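You operate a simulated robot arm through the tools that you are given. There is no shell and no other tool. Be economical: measure what you need, move in short steps, check, and stop when the job is done.

You run a simulated robot arm. Do the job below in one go: nothing can be reset, and whatever is moved stays where it is left.

JOB
Put one of the drip cups from the air bench shelf on the lot card. Press the station one program b button three times. Shut the station one drawer. Fetch the stator from the free half of the station one table and set it on the pad on the robot bench. Press the station two program b button two times. Close the station two cabinet door. Turn the step knob to 4. Press the station four reset button two times. Shut the station four cabinet door. Fetch the spacer block and stand it on the matching bench. The order is free. Set down upright: spacer block.

Only the result counts: the job must be done as asked and must still hold three seconds after the hand-in. Knocking over, shifting, dropping, spilling or breaking anything else fails it.

ROBOT AND FRAMES
A 7-joint arm with a two-finger parallel gripper on a trunk, on a base that drives. Base frame: it is fixed to the floor where the robot stands at the start and does not move with it; the origin is under the middle of the robot, x ahead of it, y to its left, z up; the surface under the hand at the start is at about z = 800. Readings come in mm, rad, newtons and seconds.
With the tool pointing down near the work surface it reaches from about 100 to 700 mm from the robot's upright axis, wherever it stands. Its first joint turns from -2.897 to 2.897 rad. Places, roughly: drip cup (6x6x6 cm) [600, -200, 400]; lot card [-750, 250, 750]; matching bench [7200, 2100, 800]; pad (20x14x1 cm) [1900, -2700, 800]; spacer block (2x3x5 cm) [6400, -500, 900]; station four cabinet door [5600, -100, 400]; station four reset button [5800, -300, 1300]; station one drawer [1700, 100, 700]; station one program b button [1600, -200, 1400]; station two cabinet door [3000, -200, 400]; station two program b button [3000, -300, 1400]; stator [1750, 0, 1000]; step knob [4500, 100, 800]. Payload 1.57 kg.
The TCP is the grasp point between the finger pads, 30 mm short of the fingertips. In the tool frame z runs along the fingers and y along their closing line. The gripper opens to 110 mm. The fingers are 24 mm wide and 12 mm thick; the gripper's body (48 by 112 mm) begins 78 mm behind the TCP.
Orientation is told as [roll, pitch, yaw] about the base's x, y, z axes, in that order, counted from this pose: with the fingers straight down and closing along the base's y, the tool's x points along the base's -x, its y along +y and its z along -z.

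CONTROLS
- The arm moves only by the tool send_rows. Its argument "series" is a list of rows, each a list of 7 numbers: the shift along the tool's x, y, z in mm, then the turn, a rotation vector about the tool's x, y, z in rad, then the gripper command, from -1 (shut) to 1 (fully open), values between in proportion. In form: [[tx, ty, tz, wx, wy, wz, claw], ...]. A call has 1 to 20 rows; each row is the pose to reach, as a shift and turn from the pose commanded when the call began, along the tool's axes at that moment. Each row takes 0.2 s and may step no farther than 50 mm and 0.15 rad from the row before; otherwise, or with a gripper value out of range, the whole call is refused. A pose out of reach is approached as far as the arm can. The call stops where the force on the tool passes 40 N (or 10 N more than at its start, if that is more) or the arm is blocked; 0.2 s more then pass. The fingers move at their own pace (about 45 mm/s each) and stop on an object; they squeeze with about 28 N. The grip force told is the motor's: it shows also when the fingers shut on nothing. Time passes only in rows, and 0.2 s behind the last, so rows that repeat a pose let the fingers close. The reply holds the time, the measured pose of the TCP, the force on the tool along the base axes, the opening and the grip force, in the units named above and with some noise, with the torque about the TCP (base axes, N m) and any sound that the robot's microphone picked up.
- Cameras (640 x 400 px; columns grow to the right, rows downward): "scene" is now at [-7.6, 175.8, 1284]; the picture's right is [0.35, -0.94, 0.00], its down [-0.87, -0.32, -0.36] and it looks along [0.34, 0.13, -0.93] (base axes); focal length 214 px, centre (320, 200). "wrist" rides on the gripper at [70, 16, -141] in the tool frame; the picture's right is [-0.23, 0.97, 0.00], its down [-0.86, -0.20, -0.48] and it looks along [-0.47, -0.11, 0.88] (tool axes); focal length 222 px, centre (320, 200). There is no depth. A picture from a camera that has moved, and an enlarged one, comes with that camera's place and axes in the base frame and with its lens.
- snapshot(camera): a new picture of that camera. The clock stands still meanwhile.
- slide_trunk(by): slides the trunk up (or, below 0, down) by that many mm; the arm and the scene camera ride with it, the base frame stays. It gives what a move gives, with no picture.
- base_move(legs): drives the robot by 1 to 6 legs, each [ahead, turn to the left] in mm and rad, along the robot's own axes; the way and the turn of a leg run together, so that a leg with both is an arc; at most 1500 mm and 3.142 rad a leg. The arm and the cameras ride along, it lands a little off, and it stops where it bumps. It gives what a move gives.
- head_to(pan, tilt): turns the head with the scene camera to pan (to the left, within 2.705 rad either way) and tilt (down, from -0.506 to 1.204), counted from straight ahead of the robot. It gives what a move gives.
- enlarge(camera, box): a new picture of the part [left, top, right, bottom] of that camera's present view, enlarged. The clock stands still meanwhile.
- hand_in(): hands the job in; it is judged then, once.

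Go step by step. Nothing tells you exact positions but the pictures and the camera data: compare them with the known pose of the tool, close in by small moves and look again before you grip or let go. The budget is 196 turns and 174 pictures, counting those below and the enlarged ones. Unless the task says otherwise, let go and move clear before handing in.

The tools are called after ">>>" as name(argument=value, ...) on one line, values as JSON. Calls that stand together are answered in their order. send_rows: Moves the arm, as the interface text tells. Its arguments: {"type":"object","properties":{"series":{"type":"array","items":{"type":"array","items":{"type":"number"}}}},"required":["series"]} The other tools are called the same way: slide_trunk (by) slides the trunk up or down; base_move (legs) drives the base; head_to (pan, tilt) turns the head that bears the scene camera; snapshot (camera) takes a picture; enlarge (camera, box) takes an enlarged picture of a part of a camera's view; hand_in () hands the job in.

At the start:

```text
time_s: 0.0
eef_pos: [446.8, -182.4, 1002.0]
ee_rot: [0.0, 0.001, -0.001]
wrist_force: [-0.5, 0.0, 0.4]
wrist_torque: [0.0, 0.0, -0.01]
width: 109.9
grasp_force: 0.0
trunk travel left (down, up): [-250.0, 340.0]
robot x, y, heading: [-4.0, -0.7, 0.005]
head pan, tilt: [0.354, 1.201]
```

scene: 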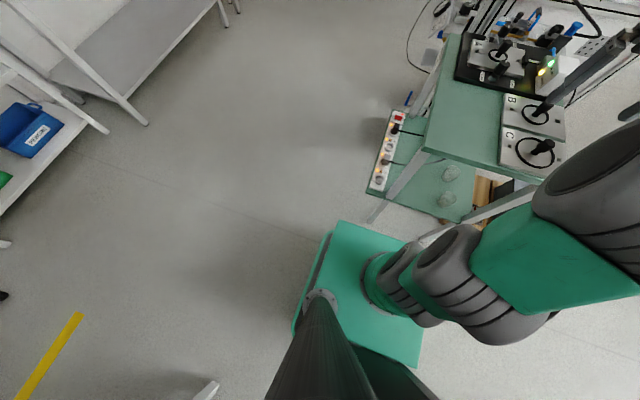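
wrist: 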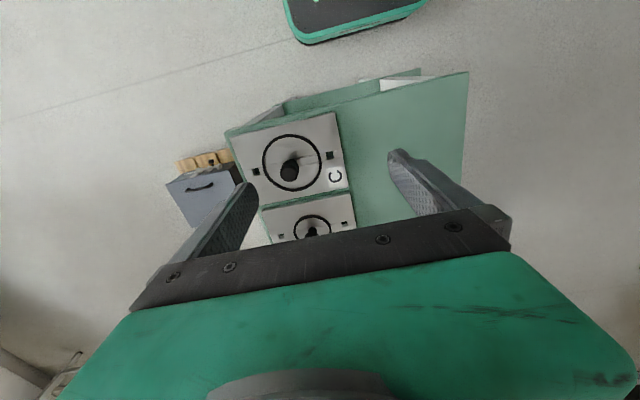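

I see the air bench to the front right of the robot. First I look around with the head to map the places.

>>> head_to(pan=-0.2, tilt=0.5)

>>> snapshot(camera="scene")

>>> head_to(pan=2.7, tilt=0.6)

>>> snapshot(camera="scene")

```text
time_s: 1.1
eef_pos: [445.9, -182.7, 1003.2]
ee_rot: [-0.001, 0.0, -0.002]
wrist_force: [-0.3, -0.4, -0.1]
wrist_torque: [-0.01, 0.01, -0.02]
width: 110.1
grasp_force: 0.1
trunk travel left (down, up): [-250.0, 340.0]
robot x, y, heading: [1.0, 2.5, 0.001]
head pan, tilt: [-0.201, 0.499]
```

```text
171 pictures are left
camera scene: at [29.2, 138.3, 1337.6], right [-0.2, -0.98, 0.0], down [-0.47, 0.1, -0.88], along [0.86, -0.17, -0.48], focal length 214 px, centre (320, 200)
```

scene: 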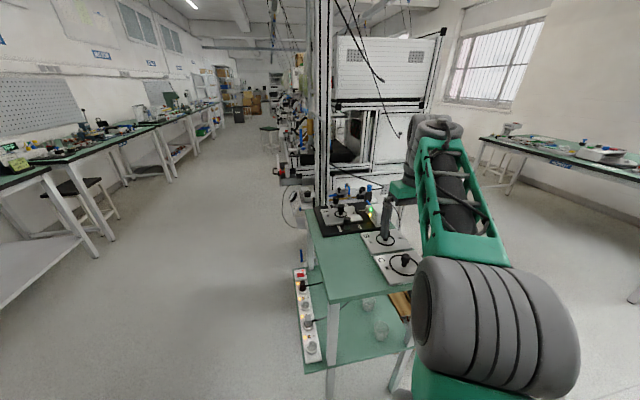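

```text
time_s: 3.6
eef_pos: [445.7, -182.3, 1002.2]
ee_rot: [0.0, 0.0, -0.001]
wrist_force: [0.6, 0.3, -0.4]
wrist_torque: [0.0, -0.02, -0.01]
width: 109.9
grasp_force: 0.0
trunk travel left (down, up): [-250.0, 340.0]
robot x, y, heading: [1.1, -0.7, 0.001]
head pan, tilt: [2.7, 0.6]
```

```text
170 pictures are left
camera scene: at [-139.9, 194.2, 1328.6], right [0.43, 0.9, 0.0], down [0.51, -0.24, -0.83], along [-0.75, 0.35, -0.56], focal length 214 px, centre (320, 200)
```

scene: 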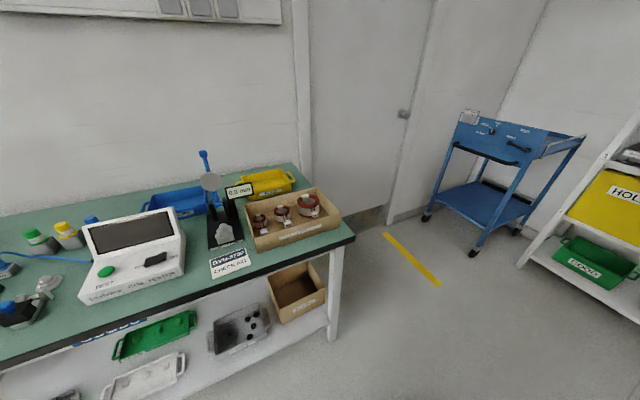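

I see the back bench with a card; the cups are on the low shelf in front. Enlarging both.

>>> enlarge(camera="scene", box=[180, 160, 360, 272])

>>> head_to(pan=-0.3, tilt=0.9)

>>> snapshot(camera="scene")

```text
3.56 times, centred on (270, 216) of scene
camera zoom: at [-139.9, 194.2, 1328.6], right [0.43, 0.9, 0.0], down [0.51, -0.24, -0.83], along [-0.75, 0.35, -0.56], focal length 763 px, centre (498, 143)
```

zoom: 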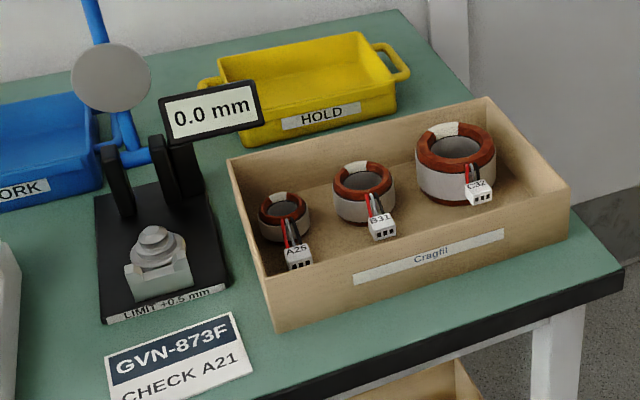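

```text
time_s: 6.2
eef_pos: [445.5, -183.5, 1003.8]
ee_rot: [0.001, 0.0, 0.0]
wrist_force: [-0.1, -0.6, 0.7]
wrist_torque: [-0.03, 0.0, -0.02]
width: 109.9
grasp_force: 0.0
trunk travel left (down, up): [-250.0, 340.0]
robot x, y, heading: [-1.8, -1.0, 0.0]
head pan, tilt: [-0.3, 0.901]
```

```text
168 pictures are left
camera scene: at [12.1, 134.1, 1303.9], right [-0.3, -0.96, 0.0], down [-0.75, 0.23, -0.62], along [0.59, -0.18, -0.78], focal length 214 px, centre (320, 200)
```

scene: 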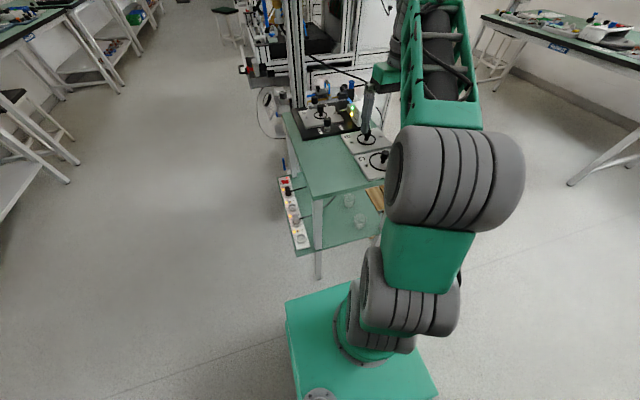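

The cups stand on the lower shelf under the bench top, near x 510–650. I pull the hand back and tilt it 45°, then lower the trunk.

>>> send_rows(series=[[25, 0, 0, 0, -0.13, 0, 1], [50, 0, 0, 0, -0.26, 0, 1], [75, 0, 0, 0, -0.39, 0, 1], [100, 0, 0, 0, -0.52, 0, 1], [125, 0, 0, 0, -0.65, 0, 1], [140, 0, 0, 0, -0.78, 0, 1]])

>>> snapshot(camera="wrist")

>>> snapshot(camera="scene")

```text
time_s: 7.4
eef_pos: [385.3, -153.1, 941.8]
ee_rot: [0.148, -0.441, 0.108]
wrist_force: [0.2, -0.2, -0.1]
wrist_torque: [0.03, -0.02, 0.01]
width: 109.9
grasp_force: 0.1
out of reach, approached as far as the arm can: row 5, 6
trunk travel left (down, up): [-250.0, 340.0]
robot x, y, heading: [0.6, -3.2, -0.004]
head pan, tilt: [-0.3, 0.901]
stopped in row 6: the arm was blocked; the commanded pose is now the measured one
```

```text
167 pictures are left
camera wrist: at [261.7, -170.8, 1040.2], right [0.04, 0.97, 0.23], down [0.61, -0.2, 0.77], along [0.79, 0.11, -0.6], focal length 222 px, centre (320, 200)
```

wrist: 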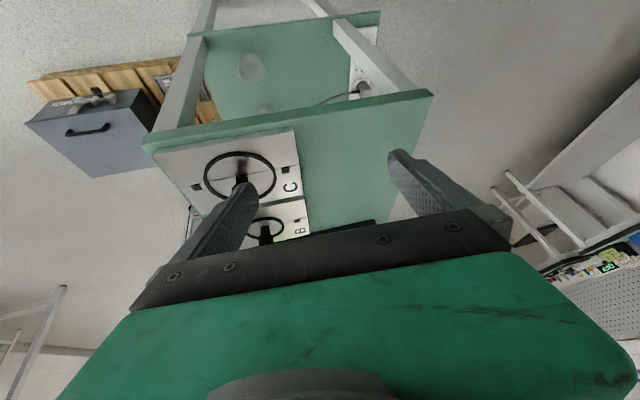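

```text
166 pictures are left
camera scene: at [25.1, 128.4, 1299.2], right [-0.3, -0.96, 0.0], down [-0.76, 0.23, -0.61], along [0.58, -0.18, -0.79], focal length 214 px, centre (320, 200)
```

scene: 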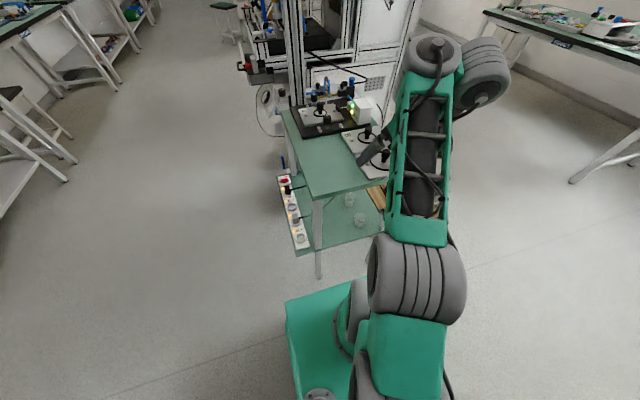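

The wrist can't tilt that far so close. I straighten up, drive back a little and lower the trunk, so that the arm is stretched out for the tilted reach.

>>> base_move(legs=[[-230, 0]])

>>> slide_trunk(by=-250)

>>> send_rows(series=[[0, 0, 30, 0, -0.1, 0, 1], [0, 0, 60, 0, -0.2, 0, 1], [0, 0, 90, 0, -0.3, 0, 1], [0, 0, 110, 0, -0.4, 0, 1]])

>>> snapshot(camera="scene")

>>> snapshot(camera="wrist")

```text
time_s: 9.2
eef_pos: [152.6, -151.0, 944.0]
ee_rot: [0.149, -0.432, 0.102]
wrist_force: [-0.5, 0.0, -0.6]
wrist_torque: [0.0, 0.01, -0.02]
width: 110.0
grasp_force: 0.0
trunk travel left (down, up): [-250.0, 340.0]
robot x, y, heading: [-232.3, 1.0, -0.004]
head pan, tilt: [-0.3, 0.901]
```

```text
time_s: 11.7
eef_pos: [152.2, -152.1, 685.7]
ee_rot: [0.166, -0.41, 0.098]
wrist_force: [0.4, -1.0, 0.0]
wrist_torque: [-0.04, 0.0, -0.02]
width: 109.9
grasp_force: 0.0
trunk travel left (down, up): [0.0, 590.0]
robot x, y, heading: [-228.3, -1.0, -0.001]
head pan, tilt: [-0.3, 0.901]
```

```text
time_s: 12.7
eef_pos: [192.1, -168.9, 756.3]
ee_rot: [0.133, -0.62, 0.071]
wrist_force: [-0.3, 0.3, 0.8]
wrist_torque: [0.01, 0.0, 0.02]
width: 110.0
grasp_force: 0.0
out of reach, approached as far as the arm can: row 1, 2, 3, 4
trunk travel left (down, up): [0.0, 590.0]
robot x, y, heading: [-232.0, 1.2, 0.003]
head pan, tilt: [-0.3, 0.901]
```

```text
165 pictures are left
camera scene: at [-219.0, 134.1, 1053.7], right [-0.3, -0.96, 0.0], down [-0.75, 0.23, -0.62], along [0.59, -0.18, -0.78], focal length 214 px, centre (320, 200)
```

scene: 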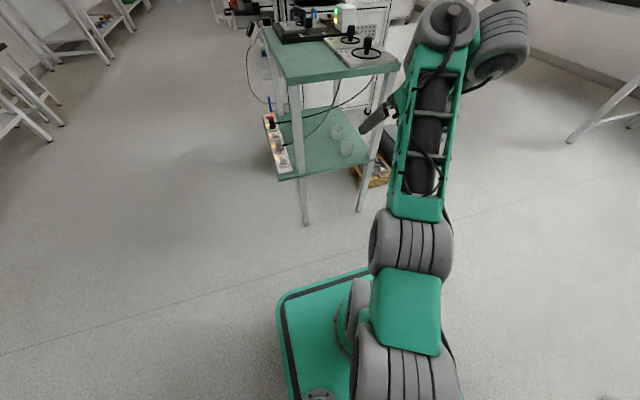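

```text
164 pictures are left
camera wrist: at [52.4, -181.5, 831.7], right [0.04, 0.97, 0.24], down [0.45, -0.23, 0.86], along [0.89, 0.07, -0.45], focal length 222 px, centre (320, 200)
```

wrist: 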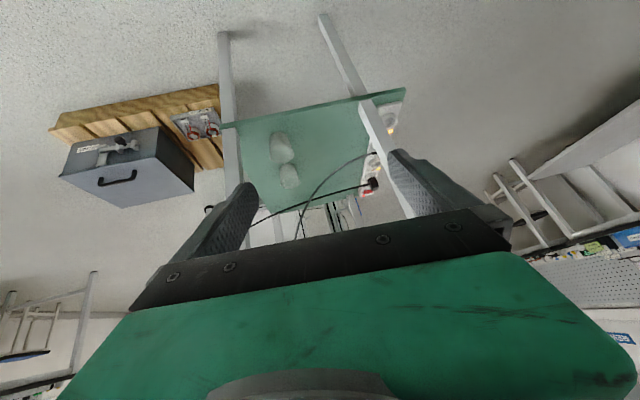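

Triangulated from three pictures, the near cup stands at about (480, -208, 455). I move toward a waypoint in front of it at reduced tilt error.

>>> send_rows(series=[[-4, -16, 45, 0.035, -0.017, 0.01, 1], [-9, -32, 90, 0.07, -0.035, 0.02, 1], [-14, -48, 134, 0.105, -0.052, 0.03, 1], [-19, -64, 179, 0.14, -0.07, 0.037, 1], [-24, -80, 224, 0.174, -0.087, 0.046, 1], [-24, -80, 224, 0.174, -0.087, 0.046, 1]])

>>> snapshot(camera="wrist")

>>> snapshot(camera="scene")

```text
time_s: 14.1
eef_pos: [201.9, -151.4, 776.2]
ee_rot: [0.006, -0.609, 0.007]
wrist_force: [0.5, -0.6, -0.2]
wrist_torque: [0.02, 0.0, -0.02]
width: 110.0
grasp_force: 0.1
out of reach, approached as far as the arm can: row 1, 2, 3, 4, 5, 6
trunk travel left (down, up): [0.0, 590.0]
robot x, y, heading: [-230.1, -0.1, 0.001]
head pan, tilt: [-0.3, 0.901]
```

```text
163 pictures are left
camera wrist: at [63.6, -136.3, 852.3], right [0.18, 0.97, 0.13], down [0.43, -0.2, 0.88], along [0.89, -0.1, -0.45], focal length 222 px, centre (320, 200)
```

wrist: 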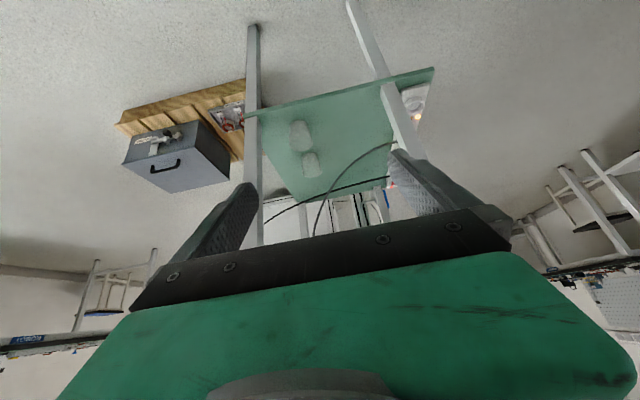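

```text
162 pictures are left
camera scene: at [-219.0, 134.0, 1053.9], right [-0.3, -0.96, 0.0], down [-0.75, 0.23, -0.62], along [0.59, -0.18, -0.78], focal length 214 px, centre (320, 200)
```

scene: 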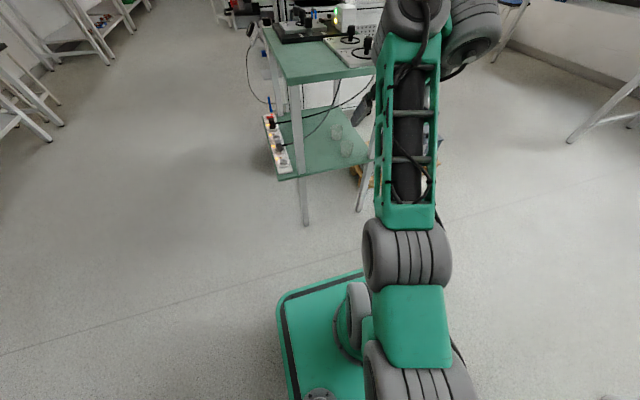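

The arm hung at a joint limit there. I test moving straight forward with the present tilt.

>>> send_rows(series=[[-36, -15, 25, 0, 0, 0, 1], [-71, -30, 50, 0, 0, 0, 1], [-107, -45, 74, 0, 0, 0, 1], [-107, -45, 74, 0, 0, 0, 1]])

>>> send_rows(series=[[20, 0, 28, 0, 0, 0, 1], [40, 0, 57, 0, 0, 0, 1], [60, 0, 85, 0, 0, 0, 1], [80, 0, 115, 0, 0, 0, 1], [80, 0, 115, 0, 0, 0, 1]])

```text
time_s: 15.1
eef_pos: [340.3, -203.9, 801.8]
ee_rot: [0.009, -0.592, 0.008]
wrist_force: [0.2, 0.2, 0.6]
wrist_torque: [-0.02, 0.0, 0.0]
width: 110.0
grasp_force: 0.0
out of reach, approached as far as the arm can: row 1, 2, 3, 4
trunk travel left (down, up): [0.0, 590.0]
robot x, y, heading: [-231.1, 4.7, 0.001]
head pan, tilt: [-0.3, 0.901]
```

```text
time_s: 16.3
eef_pos: [380.3, -237.6, 779.3]
ee_rot: [0.008, -0.604, 0.008]
wrist_force: [0.0, 0.5, 0.2]
wrist_torque: [-0.03, 0.0, 0.0]
width: 110.0
grasp_force: 0.0
out of reach, approached as far as the arm can: row 1, 2, 3, 4, 5
trunk travel left (down, up): [0.0, 590.0]
robot x, y, heading: [-229.6, 2.7, 0.002]
head pan, tilt: [-0.3, 0.901]
```

Downward the tilt gets limited; a more stretched arm should help. I back up another 110 mm and try going down again.

>>> base_move(legs=[[-110, 0]])

>>> send_rows(series=[[26, 0, 40, 0, 0.05, 0, 1], [48, 0, 80, 0, 0.1, 0, 1], [70, 0, 120, 0, 0.15, 0, 1], [90, 0, 160, 0, 0.2, 0, 1], [90, 0, 160, 0, 0.2, 0, 1]])

>>> snapshot(camera="scene")

```text
time_s: 17.6
eef_pos: [275.1, -233.5, 781.5]
ee_rot: [0.006, -0.608, 0.01]
wrist_force: [-0.4, 0.9, 0.3]
wrist_torque: [-0.02, -0.01, 0.02]
width: 110.1
grasp_force: 0.1
trunk travel left (down, up): [0.0, 590.0]
robot x, y, heading: [-332.8, 4.9, -0.008]
head pan, tilt: [-0.3, 0.901]
stopped in leg 1: the robot was blocked; the commanded pose is now the measured one
```

```text
time_s: 18.8
eef_pos: [326.5, -251.0, 620.7]
ee_rot: [0.007, -0.402, 0.011]
wrist_force: [0.2, -0.3, 0.1]
wrist_torque: [-0.02, -0.03, -0.03]
width: 110.0
grasp_force: 0.2
out of reach, approached as far as the arm can: row 1, 2, 3, 4, 5
trunk travel left (down, up): [0.0, 590.0]
robot x, y, heading: [-333.2, 0.9, -0.002]
head pan, tilt: [-0.3, 0.901]
```

```text
161 pictures are left
camera scene: at [-324.0, 134.4, 1053.9], right [-0.3, -0.96, 0.0], down [-0.75, 0.23, -0.62], along [0.59, -0.18, -0.78], focal length 214 px, centre (320, 200)
```

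scene: 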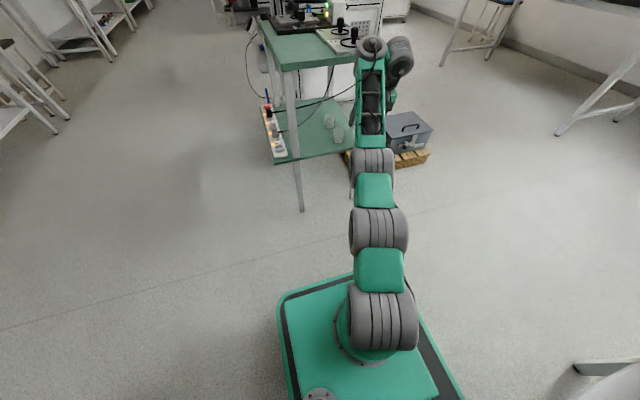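

Outward tilt is limited on this arm, so I'll use sideways tilt instead, standing at the bench's left-front corner with the arm pointing along -y. First I retract the hand and drive there.

>>> send_rows(series=[[25, 28, -26, 0, 0.045, 0, 1], [50, 56, -52, 0, 0.09, 0, 1], [75, 83, -78, 0, 0.135, 0, 1], [100, 111, -105, 0, 0.18, 0, 1], [125, 139, -131, 0, 0.225, 0, 1], [150, 167, -157, 0, 0.27, 0, 1], [175, 194, -184, 0, 0.31, 0, 1], [200, 222, -210, 0, 0.36, 0, 1], [225, 250, -237, 0, 0.4, 0, 1], [225, 250, -237, 0, 0.4, 0, 1]])

>>> head_to(pan=0.6, tilt=0.6)

>>> snapshot(camera="scene")

```text
time_s: 21.0
eef_pos: [20.1, -3.4, 755.0]
ee_rot: [0.004, -0.007, 0.014]
wrist_force: [-0.1, 0.0, 0.3]
wrist_torque: [0.02, 0.06, 0.0]
width: 110.2
grasp_force: 0.1
out of reach, approached as far as the arm can: row 1
trunk travel left (down, up): [0.0, 590.0]
robot x, y, heading: [-335.4, 1.3, -0.005]
head pan, tilt: [-0.3, 0.901]
```

```text
time_s: 22.2
eef_pos: [20.7, -3.9, 754.5]
ee_rot: [0.004, -0.005, 0.012]
wrist_force: [-0.6, -0.8, 0.5]
wrist_torque: [0.0, -0.01, 0.0]
width: 110.0
grasp_force: 0.2
trunk travel left (down, up): [0.0, 590.0]
robot x, y, heading: [-339.7, -0.1, 0.0]
head pan, tilt: [0.6, 0.6]
```

```text
160 pictures are left
camera scene: at [-323.2, 206.6, 1078.6], right [0.56, -0.83, 0.0], down [-0.47, -0.32, -0.82], along [0.68, 0.47, -0.57], focal length 214 px, centre (320, 200)
```

scene: 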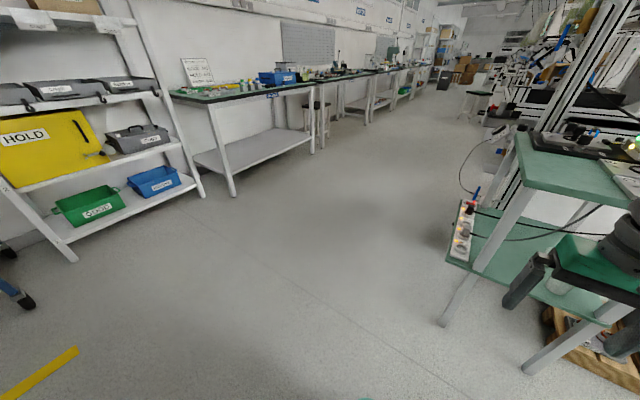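

The floor is clear to the left. I drive to about (250, 420) and turn to face -y.

>>> base_move(legs=[[100, 0], [0, 0.714], [642, 0], [0, -2.285]])

>>> head_to(pan=0.5, tilt=0.8)

>>> snapshot(camera="scene")

>>> snapshot(camera="wrist")

```text
time_s: 33.9
eef_pos: [244.6, 73.0, 754.5]
ee_rot: [0.005, -0.007, -1.531]
wrist_force: [-1.0, -0.2, 0.4]
wrist_torque: [-0.01, 0.01, -0.02]
width: 109.9
grasp_force: 0.2
trunk travel left (down, up): [0.0, 590.0]
robot x, y, heading: [238.3, 429.1, -1.539]
head pan, tilt: [0.6, 0.6]
```

```text
time_s: 34.6
eef_pos: [242.1, 73.0, 754.2]
ee_rot: [0.005, -0.005, -1.53]
wrist_force: [-0.4, 0.0, 0.0]
wrist_torque: [0.0, 0.01, 0.0]
width: 110.1
grasp_force: 0.1
trunk travel left (down, up): [0.0, 590.0]
robot x, y, heading: [239.8, 428.9, -1.543]
head pan, tilt: [0.499, 0.799]
```

```text
159 pictures are left
camera scene: at [430.9, 425.5, 1061.8], right [-0.86, -0.5, 0.0], down [-0.36, 0.62, -0.7], along [0.35, -0.6, -0.72], focal length 214 px, centre (320, 200)
```

scene: 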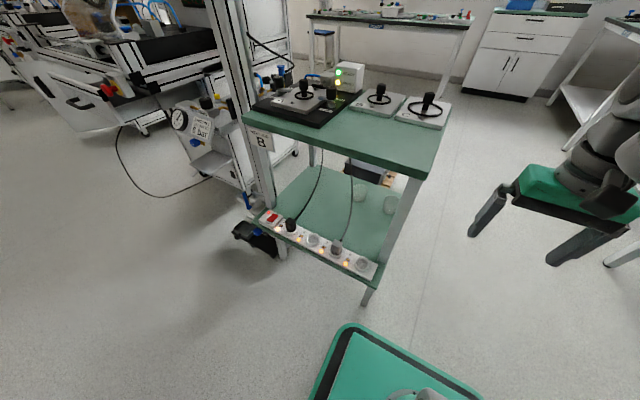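

```text
158 pictures are left
camera wrist: at [255.3, 144.0, 895.4], right [0.98, -0.19, 0.01], down [-0.17, -0.86, 0.48], along [-0.09, -0.48, -0.88], focal length 222 px, centre (320, 200)
```

wrist: 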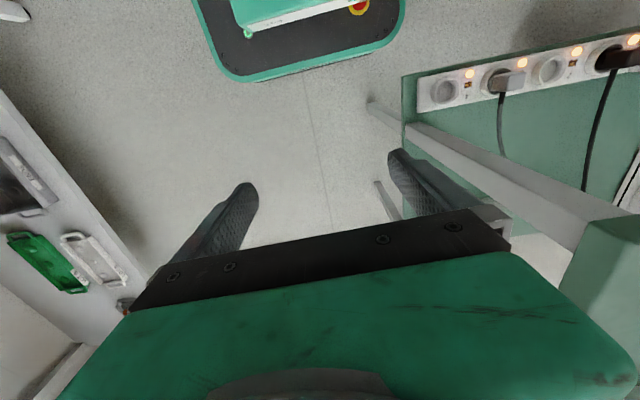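

Both cups are visible; the near one is at about (482, -208, 445). I extend the arm along -y in front of the shelf while turning the tool so the fingers close along y.

>>> send_rows(series=[[-20, 4, 14, 0, 0, -0.139, 1], [-40, 8, 28, 0, 0, -0.278, 1], [-61, 12, 41, 0, 0, -0.417, 1], [-81, 15, 55, 0, 0, -0.556, 1], [-101, 19, 68, 0, 0, -0.695, 1], [-121, 23, 82, 0, 0, -0.834, 1], [-141, 26, 95, 0, 0, -0.973, 1], [-161, 30, 109, 0, 0, -1.112, 1], [-182, 34, 123, 0, 0, -1.251, 1], [-202, 38, 136, 0, 0, -1.39, 1], [-222, 41, 150, 0, 0, -1.53, 1], [-222, 41, 150, 0, 0, -1.53, 1]])

>>> send_rows(series=[[0, 0, 0, 0, -0.13, 0, 1], [0, 0, 0, 0, -0.26, 0, 1], [0, 0, 0, 0, -0.39, 0, 1], [0, 0, 0, 0, -0.52, 0, 1], [0, 0, 0, 0, -0.65, 0, 1], [0, 0, 0, 0, -0.78, 0, 1], [0, 0, 0, 0, -0.9, 0, 1], [0, 0, 0, 0, -0.9, 0, 1]])

>>> snapshot(camera="wrist")

>>> snapshot(camera="scene")

```text
time_s: 37.2
eef_pos: [292.8, -148.5, 607.6]
ee_rot: [-0.006, -0.005, 0.0]
wrist_force: [0.2, -0.5, 0.0]
wrist_torque: [0.03, 0.04, 0.01]
width: 110.3
grasp_force: 0.0
trunk travel left (down, up): [0.0, 590.0]
robot x, y, heading: [235.3, 427.6, -1.541]
head pan, tilt: [0.499, 0.799]
```

```text
time_s: 39.0
eef_pos: [296.9, -149.5, 605.9]
ee_rot: [-0.015, -0.438, 0.001]
wrist_force: [0.2, -0.6, -0.5]
wrist_torque: [0.0, 0.0, 0.01]
width: 109.8
grasp_force: 0.0
out of reach, approached as far as the arm can: row 1, 4, 5, 6, 7, 8
trunk travel left (down, up): [0.0, 590.0]
robot x, y, heading: [236.7, 428.1, -1.537]
head pan, tilt: [0.499, 0.799]
```

```text
157 pictures are left
camera wrist: at [173.4, -130.2, 704.0], right [0.21, 0.97, 0.08], down [0.57, -0.19, 0.8], along [0.79, -0.12, -0.6], focal length 222 px, centre (320, 200)
```

wrist: 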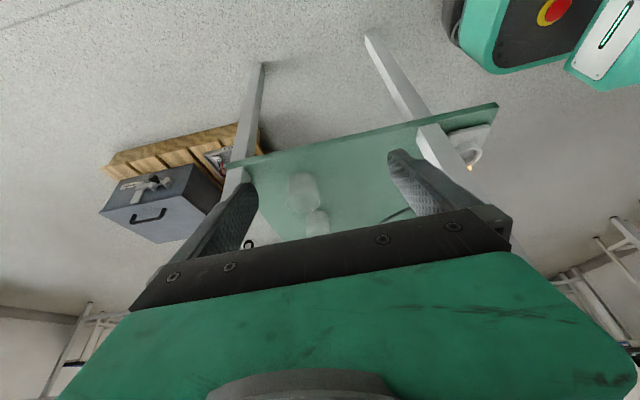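

```text
156 pictures are left
camera scene: at [430.9, 425.4, 1061.7], right [-0.86, -0.5, 0.0], down [-0.36, 0.62, -0.7], along [0.35, -0.6, -0.72], focal length 214 px, centre (320, 200)
```

scene: 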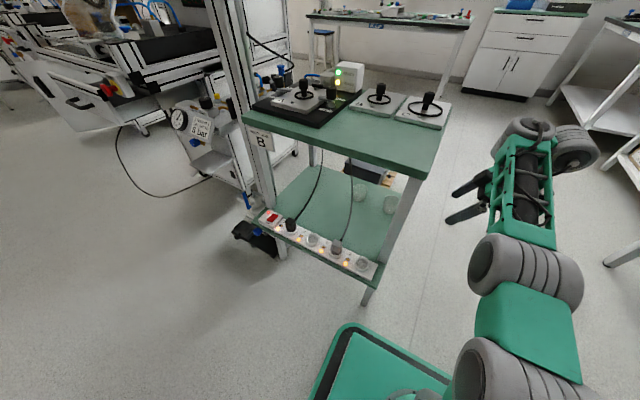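

Tilt stuck at 0.44 again; perhaps the last joint is at its stop. I test by spinning the tool a bit each way about its own axis.

>>> send_rows(series=[[0, 0, 0, 0, 0, 0.14, 1], [0, 0, 0, 0, 0, 0.28, 1], [0, 0, 0, 0, 0, 0.42, 1]])

>>> send_rows(series=[[0, 0, 0, 0, -0.12, 0, 1], [0, 0, 0, 0, -0.24, 0, 1], [0, 0, 0, 0, -0.36, 0, 1], [0, 0, 0, 0, -0.45, 0, 1]])

```text
time_s: 39.8
eef_pos: [293.4, -148.3, 604.8]
ee_rot: [0.174, -0.402, -0.458]
wrist_force: [-0.6, -1.2, -0.2]
wrist_torque: [-0.02, 0.03, 0.03]
width: 110.0
grasp_force: 0.1
trunk travel left (down, up): [0.0, 590.0]
robot x, y, heading: [235.7, 430.4, -1.539]
head pan, tilt: [0.499, 0.799]
```

```text
time_s: 40.8
eef_pos: [297.4, -147.8, 605.9]
ee_rot: [0.15, -0.42, -0.461]
wrist_force: [0.5, 0.7, 0.1]
wrist_torque: [-0.01, -0.02, -0.03]
width: 109.8
grasp_force: 0.0
out of reach, approached as far as the arm can: row 1, 2, 3, 4
trunk travel left (down, up): [0.0, 590.0]
robot x, y, heading: [238.2, 427.8, -1.541]
head pan, tilt: [0.499, 0.799]
```

Not the last joint. I tilt the other way to learn the arm's limits.

>>> send_rows(series=[[0, 0, 0, 0.057, 0.128, 0, 1], [0, 0, 0, 0.114, 0.256, 0, 1], [0, 0, 0, 0.17, 0.384, 0, 1], [0, 0, 0, 0.227, 0.51, 0, 1], [0, 0, 0, 0.284, 0.64, 0, 1], [0, 0, 0, 0.34, 0.767, 0, 1], [0, 0, 0, 0.397, 0.895, 0, 1], [0, 0, 0, 0.454, 1.02, 0, 1], [0, 0, 0, 0.51, 1.15, 0, 1]])

>>> snapshot(camera="scene")

```text
time_s: 42.5
eef_pos: [164.7, -223.7, 520.2]
ee_rot: [-0.225, 0.516, -0.551]
wrist_force: [-8.6, 8.0, -3.7]
wrist_torque: [-0.58, -0.6, 0.35]
width: 110.1
grasp_force: 0.1
out of reach, approached as far as the arm can: row 5, 6, 7, 8
trunk travel left (down, up): [0.0, 590.0]
robot x, y, heading: [208.7, 325.3, -2.051]
head pan, tilt: [0.499, 0.799]
stopped in row 8: the arm was blocked; the commanded pose is now the measured one
```

```text
155 pictures are left
camera scene: at [310.1, 259.6, 1081.9], right [-1.0, -0.01, -0.06], down [0.03, 0.69, -0.72], along [0.05, -0.72, -0.69], focal length 214 px, centre (320, 200)
```

scene: 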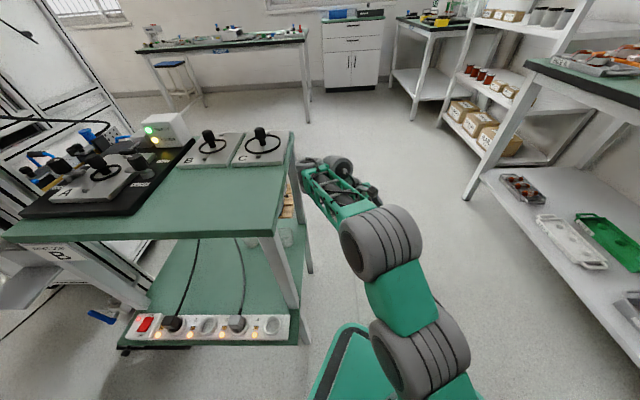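

Something bumped and the base got pushed around. I check with pictures what is touching and whether the bench moved.

>>> enlarge(camera="scene", box=[200, 100, 420, 238])

>>> snapshot(camera="wrist")

```text
2.90 times, centred on (310, 169) of scene
camera zoom: at [310.1, 259.6, 1081.9], right [-1.0, -0.01, -0.06], down [0.03, 0.69, -0.72], along [0.05, -0.72, -0.69], focal length 622 px, centre (349, 290)
```

zoom: 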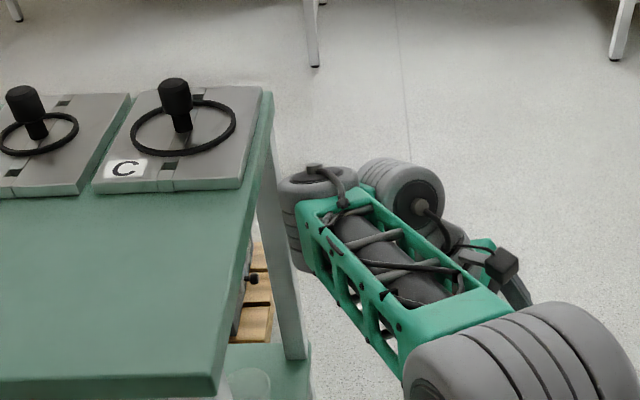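

```text
153 pictures are left
camera wrist: at [193.4, -185.2, 671.9], right [0.57, 0.76, -0.3], down [0.8, -0.6, 0.02], along [-0.16, -0.26, -0.95], focal length 222 px, centre (320, 200)
```

wrist: 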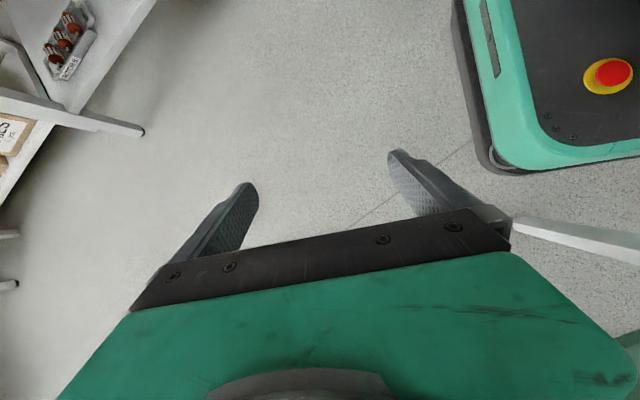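

The wrist pushed against the bench's leg region; nothing on the bench seems shifted. I swing away by turning the base right.

>>> base_move(legs=[[0, -0.35]])

>>> snapshot(camera="scene")

```text
time_s: 43.2
eef_pos: [191.1, -222.4, 466.9]
ee_rot: [-0.184, 0.647, -0.545]
wrist_force: [-0.6, -0.1, -0.9]
wrist_torque: [0.04, 0.01, 0.01]
width: 110.0
grasp_force: 0.1
trunk travel left (down, up): [0.0, 590.0]
robot x, y, heading: [198.8, 310.1, -2.104]
head pan, tilt: [0.499, 0.799]
stopped in leg 1: the robot was blocked; the commanded pose is now the measured one
```

```text
152 pictures are left
camera scene: at [361.8, 200.6, 1061.5], right [-1.0, 0.04, 0.0], down [0.03, 0.72, -0.7], along [-0.02, -0.7, -0.72], focal length 214 px, centre (320, 200)
```

scene: 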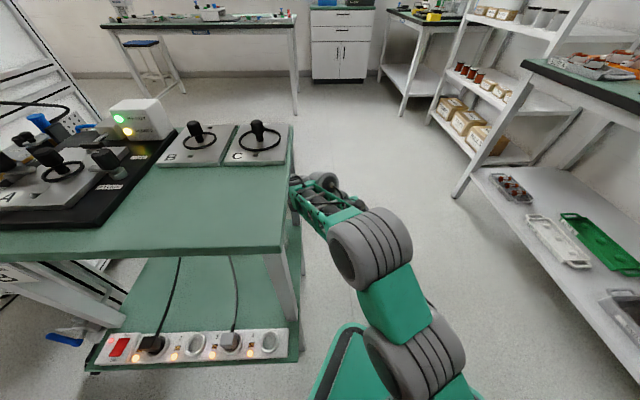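

The robot settled flat again. I try the turn again to get clear.

>>> base_move(legs=[[0, -0.3]])

>>> snapshot(camera="scene")

```text
time_s: 44.6
eef_pos: [34.5, -196.5, 468.3]
ee_rot: [-0.184, 0.645, -0.851]
wrist_force: [-0.9, 0.1, -0.6]
wrist_torque: [0.01, -0.02, 0.02]
width: 110.1
grasp_force: 0.1
trunk travel left (down, up): [0.0, 590.0]
robot x, y, heading: [201.5, 308.3, -2.41]
head pan, tilt: [0.499, 0.799]
```

```text
151 pictures are left
camera scene: at [322.4, 158.0, 1061.7], right [-0.94, 0.33, 0.0], down [0.24, 0.68, -0.7], along [-0.23, -0.66, -0.72], focal length 214 px, centre (320, 200)
```

scene: 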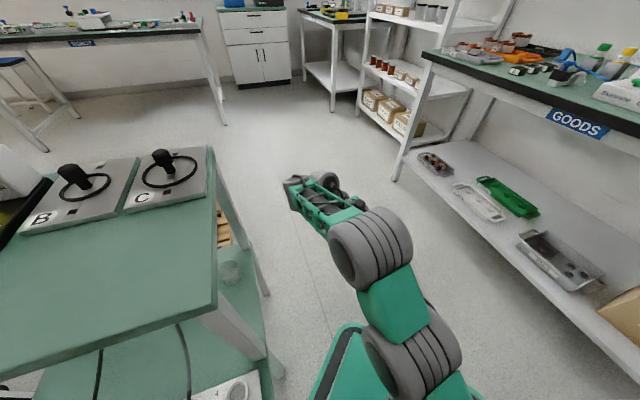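

Free again. The forearm can't bend far outward, but a 0.4 rad sideways tilt will be enough to reach under the top. First I bring the hand back to vertical and retract it.

>>> send_rows(series=[[28, 18, -20, -0.026, -0.108, 0, 1], [57, 37, -41, -0.053, -0.216, 0, 1], [85, 55, -61, -0.079, -0.325, 0, 1], [113, 73, -81, -0.105, -0.433, 0, 1], [142, 92, -102, -0.132, -0.541, 0, 1], [170, 110, -122, -0.158, -0.649, 0, 1], [170, 110, -122, -0.158, -0.649, 0, 1]])

>>> snapshot(camera="scene")

```text
time_s: 46.2
eef_pos: [79.8, -50.3, 647.4]
ee_rot: [0.0, 0.0, -0.787]
wrist_force: [0.1, 0.2, 0.0]
wrist_torque: [-0.01, -0.01, 0.02]
width: 110.0
grasp_force: 0.0
trunk travel left (down, up): [0.0, 590.0]
robot x, y, heading: [199.2, 306.7, -2.402]
head pan, tilt: [0.499, 0.799]
```

```text
150 pictures are left
camera scene: at [322.4, 158.0, 1061.7], right [-0.94, 0.33, 0.0], down [0.24, 0.68, -0.7], along [-0.23, -0.66, -0.72], focal length 214 px, centre (320, 200)
```

scene: 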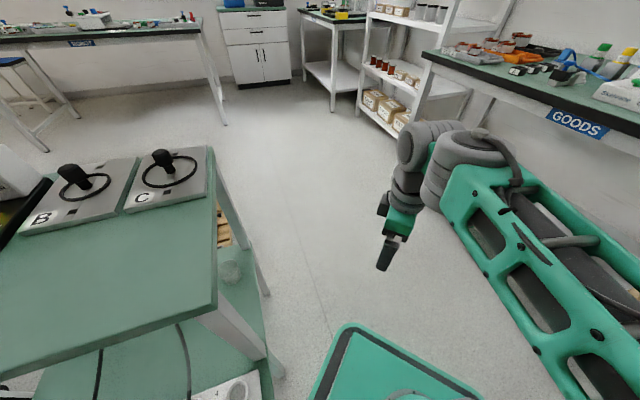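

The elbow now sits on the right, which suits an approach toward +x. I move in front of the shelf with the fingers set to close along y.

>>> send_rows(series=[[-41, 13, 8, 0, 0, -0.131, 1], [-82, 26, 16, 0, 0, -0.262, 1], [-123, 39, 24, 0, 0, -0.393, 1], [-165, 52, 31, 0, 0, -0.525, 1], [-206, 65, 39, 0, 0, -0.656, 1], [-247, 78, 47, 0, 0, -0.787, 1], [-247, 78, 47, 0, 0, -0.787, 1]])

>>> send_rows(series=[[0, 0, 0, 0, -0.13, 0, 1], [0, 0, 0, 0, -0.26, 0, 1], [0, 0, 0, 0, -0.39, 0, 1], [0, 0, 0, 0, -0.52, 0, 1], [0, 0, 0, 0, -0.6, 0, 1], [0, 0, 0, 0, -0.6, 0, 1]])

>>> snapshot(camera="scene")

>>> snapshot(camera="wrist")

```text
time_s: 47.8
eef_pos: [312.0, -171.0, 601.5]
ee_rot: [0.0, 0.0, 0.002]
wrist_force: [0.2, -0.7, 0.8]
wrist_torque: [0.0, -0.03, -0.01]
width: 109.9
grasp_force: 0.1
trunk travel left (down, up): [0.0, 590.0]
robot x, y, heading: [200.7, 307.2, -2.405]
head pan, tilt: [0.499, 0.799]
```

```text
time_s: 49.2
eef_pos: [310.5, -171.8, 601.2]
ee_rot: [0.0, -0.6, 0.0]
wrist_force: [0.0, 0.1, 0.5]
wrist_torque: [0.0, 0.04, 0.0]
width: 109.9
grasp_force: 0.0
trunk travel left (down, up): [0.0, 590.0]
robot x, y, heading: [199.8, 308.8, -2.407]
head pan, tilt: [0.499, 0.799]
```

```text
149 pictures are left
camera scene: at [322.4, 158.0, 1061.7], right [-0.94, 0.33, 0.0], down [0.24, 0.68, -0.7], along [-0.23, -0.66, -0.72], focal length 214 px, centre (320, 200)
```

scene: 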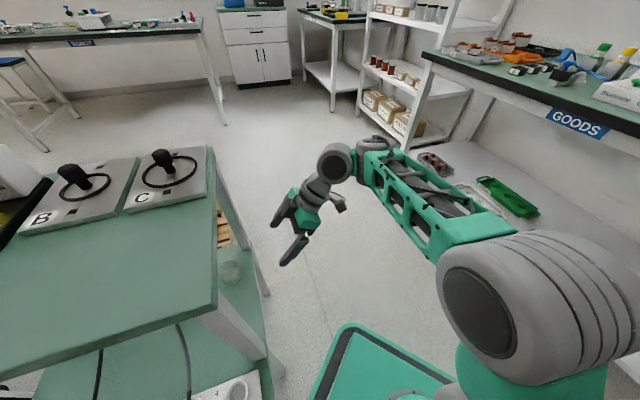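

```text
148 pictures are left
camera wrist: at [172.9, -155.4, 679.7], right [0.19, 0.97, 0.13], down [0.43, -0.2, 0.88], along [0.88, -0.11, -0.46], focal length 222 px, centre (320, 200)
```

wrist: 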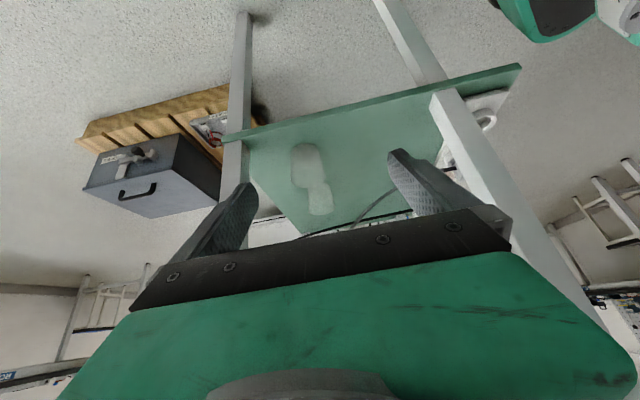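

This configuration tilts freely. I go closer to the near cup with more tilt and look again.

>>> send_rows(series=[[-8, -13, 30, 0, -0.1, 0, 1], [-16, -27, 60, 0, -0.2, 0, 1], [-23, -40, 90, 0, -0.3, 0, 1], [-23, -40, 90, 0, -0.3, 0, 1]])

>>> snapshot(camera="wrist")

```text
time_s: 50.2
eef_pos: [379.1, -213.0, 539.1]
ee_rot: [-0.001, -0.901, 0.001]
wrist_force: [-1.4, -0.1, 0.3]
wrist_torque: [0.0, 0.02, -0.03]
width: 109.8
grasp_force: 0.1
trunk travel left (down, up): [0.0, 590.0]
robot x, y, heading: [202.7, 306.4, -2.406]
head pan, tilt: [0.499, 0.799]
```

```text
147 pictures are left
camera wrist: at [224.5, -196.8, 573.3], right [0.14, 0.97, 0.18], down [0.16, -0.2, 0.97], along [0.98, -0.11, -0.18], focal length 222 px, centre (320, 200)
```

wrist: 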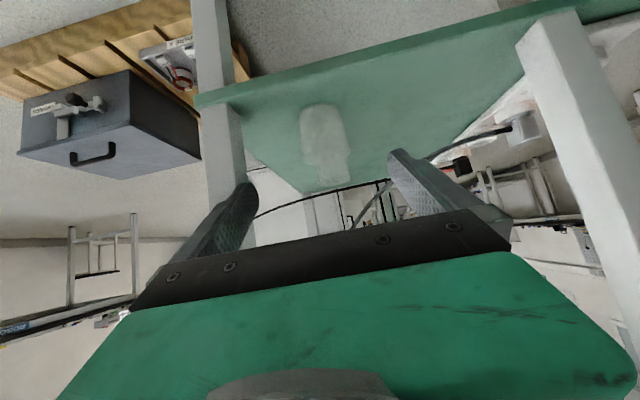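

>>> enlarge(camera="wrist", box=[240, 60, 432, 180])

```text
3.33 times, centred on (336, 120) of wrist
camera zoom: at [224.5, -196.8, 573.3], right [0.14, 0.97, 0.18], down [0.16, -0.2, 0.97], along [0.98, -0.11, -0.18], focal length 740 px, centre (267, 467)
```

zoom: 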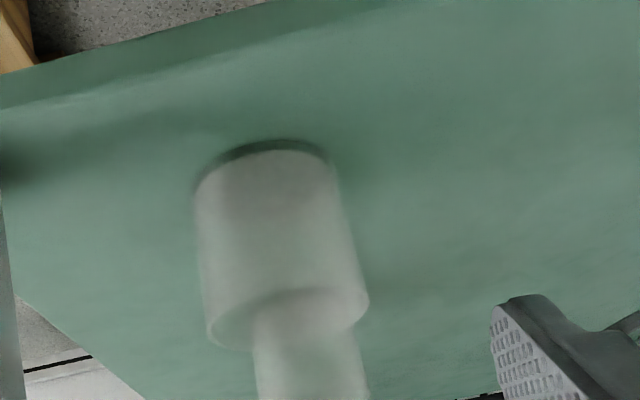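

Near cup at about (486, -208), shelf ~410, rim ~470. I slide in along the tool axis.

>>> send_rows(series=[[1, 2, 46, 0, 0, 0, 1], [2, 3, 93, 0, 0, 0, 1], [3, 5, 139, 0, 0, 0, 1], [3, 5, 139, 0, 0, 0, 1]])

>>> snapshot(camera="wrist")

```text
time_s: 51.2
eef_pos: [486.9, -208.1, 453.7]
ee_rot: [0.0, -0.899, 0.001]
wrist_force: [0.8, -0.6, -0.1]
wrist_torque: [-0.04, 0.02, 0.0]
width: 109.9
grasp_force: 0.0
trunk travel left (down, up): [0.0, 590.0]
robot x, y, heading: [197.9, 305.5, -2.411]
head pan, tilt: [0.499, 0.799]
```

```text
145 pictures are left
camera wrist: at [332.5, -191.2, 485.6], right [0.14, 0.97, 0.18], down [0.16, -0.2, 0.97], along [0.98, -0.11, -0.18], focal length 222 px, centre (320, 200)
```

wrist: 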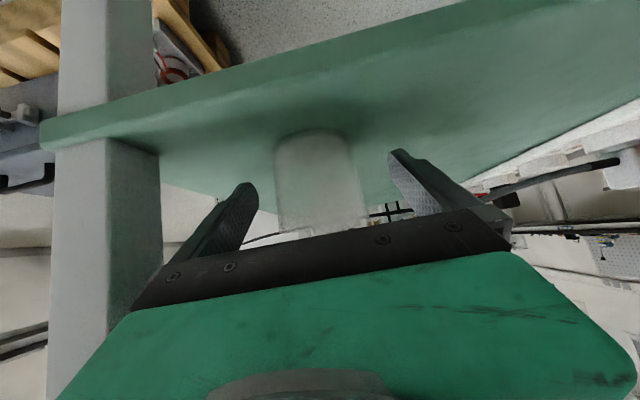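

The cup sits between the fingers. I close and lift.

>>> send_rows(series=[[0, 3, 4, 0, 0, 0, 0.2], [0, 3, 4, 0, 0, 0, -0.2], [0, 3, 4, 0, 0, 0, -0.5], [0, 3, 4, 0, 0, 0, -0.5], [0, 3, 4, 0, 0, 0, -0.5]])

```text
time_s: 52.4
eef_pos: [490.6, -203.8, 449.8]
ee_rot: [0.0, -0.898, -0.001]
wrist_force: [-0.9, 0.9, -0.2]
wrist_torque: [-0.01, 0.04, 0.01]
width: 56.0
grasp_force: 28.0
trunk travel left (down, up): [0.0, 590.0]
robot x, y, heading: [203.1, 307.8, -2.407]
head pan, tilt: [0.499, 0.799]
```

Gripped (56 mm). I lift a little, then draw the cup out.

>>> send_rows(series=[[-12, 0, -9, 0, 0, 0, -0.5], [-24, 0, -19, 0, 0, 0, -0.5], [1, 0, -58, 0, 0, 0, -0.5], [20, 0, -98, 0, 0, 0, -0.5], [30, 0, -145, 0, 0, 0, -0.5], [35, 0, -190, 0, 0, 0, -0.5], [35, 0, -190, 0, 0, 0, -0.5]])

>>> snapshot(camera="wrist")

```text
time_s: 54.0
eef_pos: [321.8, -203.2, 540.9]
ee_rot: [0.0, -0.898, 0.001]
wrist_force: [0.1, -0.3, -0.8]
wrist_torque: [-0.02, 0.0, -0.02]
width: 55.8
grasp_force: 27.8
trunk travel left (down, up): [0.0, 590.0]
robot x, y, heading: [200.7, 308.0, -2.41]
head pan, tilt: [0.499, 0.799]
```

```text
144 pictures are left
camera wrist: at [167.2, -185.9, 573.9], right [0.14, 0.97, 0.18], down [0.16, -0.2, 0.97], along [0.98, -0.11, -0.18], focal length 222 px, centre (320, 200)
```

wrist: 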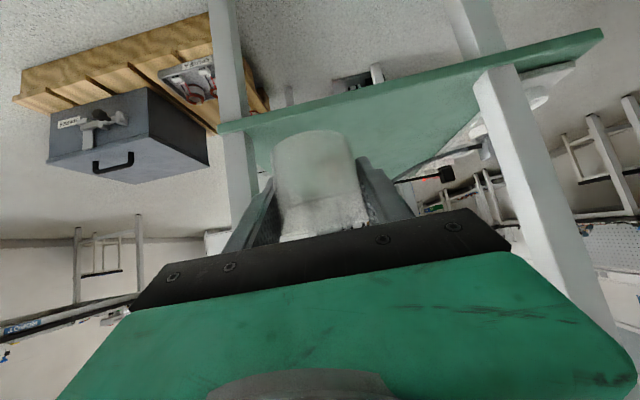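

Cup held. I drive along the present heading toward the back bench, raise the trunk, then look at the card.

>>> base_move(legs=[[583, 0]])

>>> slide_trunk(by=350)

>>> head_to(pan=-0.9, tilt=0.7)

>>> snapshot(camera="scene")

```text
time_s: 57.3
eef_pos: [-104.3, -593.7, 539.8]
ee_rot: [0.0, -0.899, 0.01]
wrist_force: [-0.7, -0.9, 0.3]
wrist_torque: [0.01, 0.0, -0.04]
width: 55.8
grasp_force: 27.8
trunk travel left (down, up): [0.0, 590.0]
robot x, y, heading: [-228.8, -85.5, -2.396]
head pan, tilt: [0.499, 0.799]
```

```text
time_s: 60.7
eef_pos: [-103.7, -592.8, 889.8]
ee_rot: [0.001, -0.901, 0.008]
wrist_force: [0.1, 0.0, -0.9]
wrist_torque: [0.0, -0.01, 0.0]
width: 56.0
grasp_force: 27.7
trunk travel left (down, up): [-350.0, 240.0]
robot x, y, heading: [-229.4, -85.7, -2.399]
head pan, tilt: [0.499, 0.799]
```

```text
time_s: 62.3
eef_pos: [-104.0, -593.2, 889.7]
ee_rot: [0.002, -0.902, 0.009]
wrist_force: [0.7, 0.4, -0.3]
wrist_torque: [0.01, 0.0, 0.01]
width: 55.8
grasp_force: 28.4
trunk travel left (down, up): [-350.0, 240.0]
robot x, y, heading: [-228.3, -82.1, -2.402]
head pan, tilt: [-0.901, 0.7]
```

```text
143 pictures are left
camera scene: at [-164.4, -143.9, 1420.0], right [0.16, 0.99, 0.0], down [0.64, -0.1, -0.77], along [-0.76, 0.12, -0.64], focal length 214 px, centre (320, 200)
```

scene: 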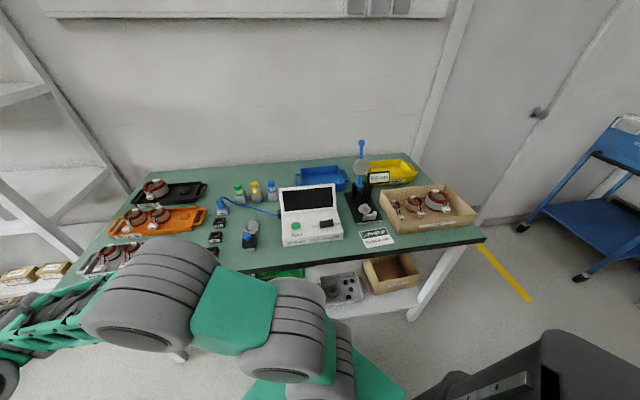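

The card lies near (-685, 160) left of the stator box. I turn left so that the hand swings round to it.

>>> base_move(legs=[[0, 2.0], [0, 1.85]])

>>> head_to(pan=1.3, tilt=0.8)

>>> snapshot(camera="scene")

```text
time_s: 71.9
eef_pos: [-659.2, 214.5, 891.1]
ee_rot: [0.0, -0.901, -2.415]
wrist_force: [6.7, 3.0, -1.9]
wrist_torque: [0.03, -0.11, -0.22]
width: 56.1
grasp_force: 27.9
trunk travel left (down, up): [-350.0, 240.0]
robot x, y, heading: [-228.2, -87.9, 1.461]
head pan, tilt: [-0.901, 0.7]
```

```text
time_s: 74.0
eef_pos: [-659.3, 214.4, 890.1]
ee_rot: [-0.002, -0.901, -2.416]
wrist_force: [2.9, -0.9, -1.1]
wrist_torque: [0.0, -0.09, -0.01]
width: 55.8
grasp_force: 27.9
trunk travel left (down, up): [-350.0, 240.0]
robot x, y, heading: [-233.2, -87.5, 1.468]
head pan, tilt: [1.3, 0.799]
```

```text
142 pictures are left
camera scene: at [-464.4, -96.8, 1411.8], right [0.37, 0.93, 0.0], down [0.67, -0.27, -0.7], along [-0.65, 0.26, -0.72], focal length 214 px, centre (320, 200)
```

scene: 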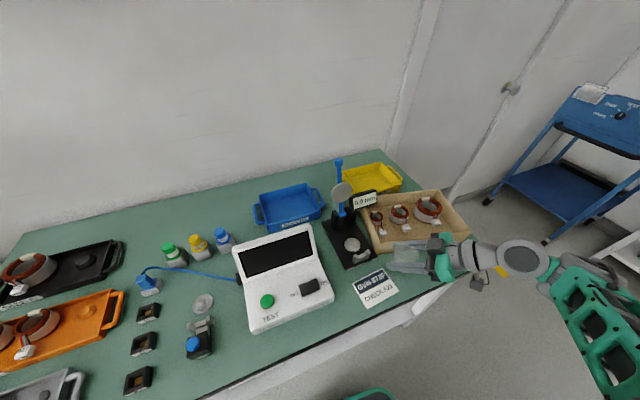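

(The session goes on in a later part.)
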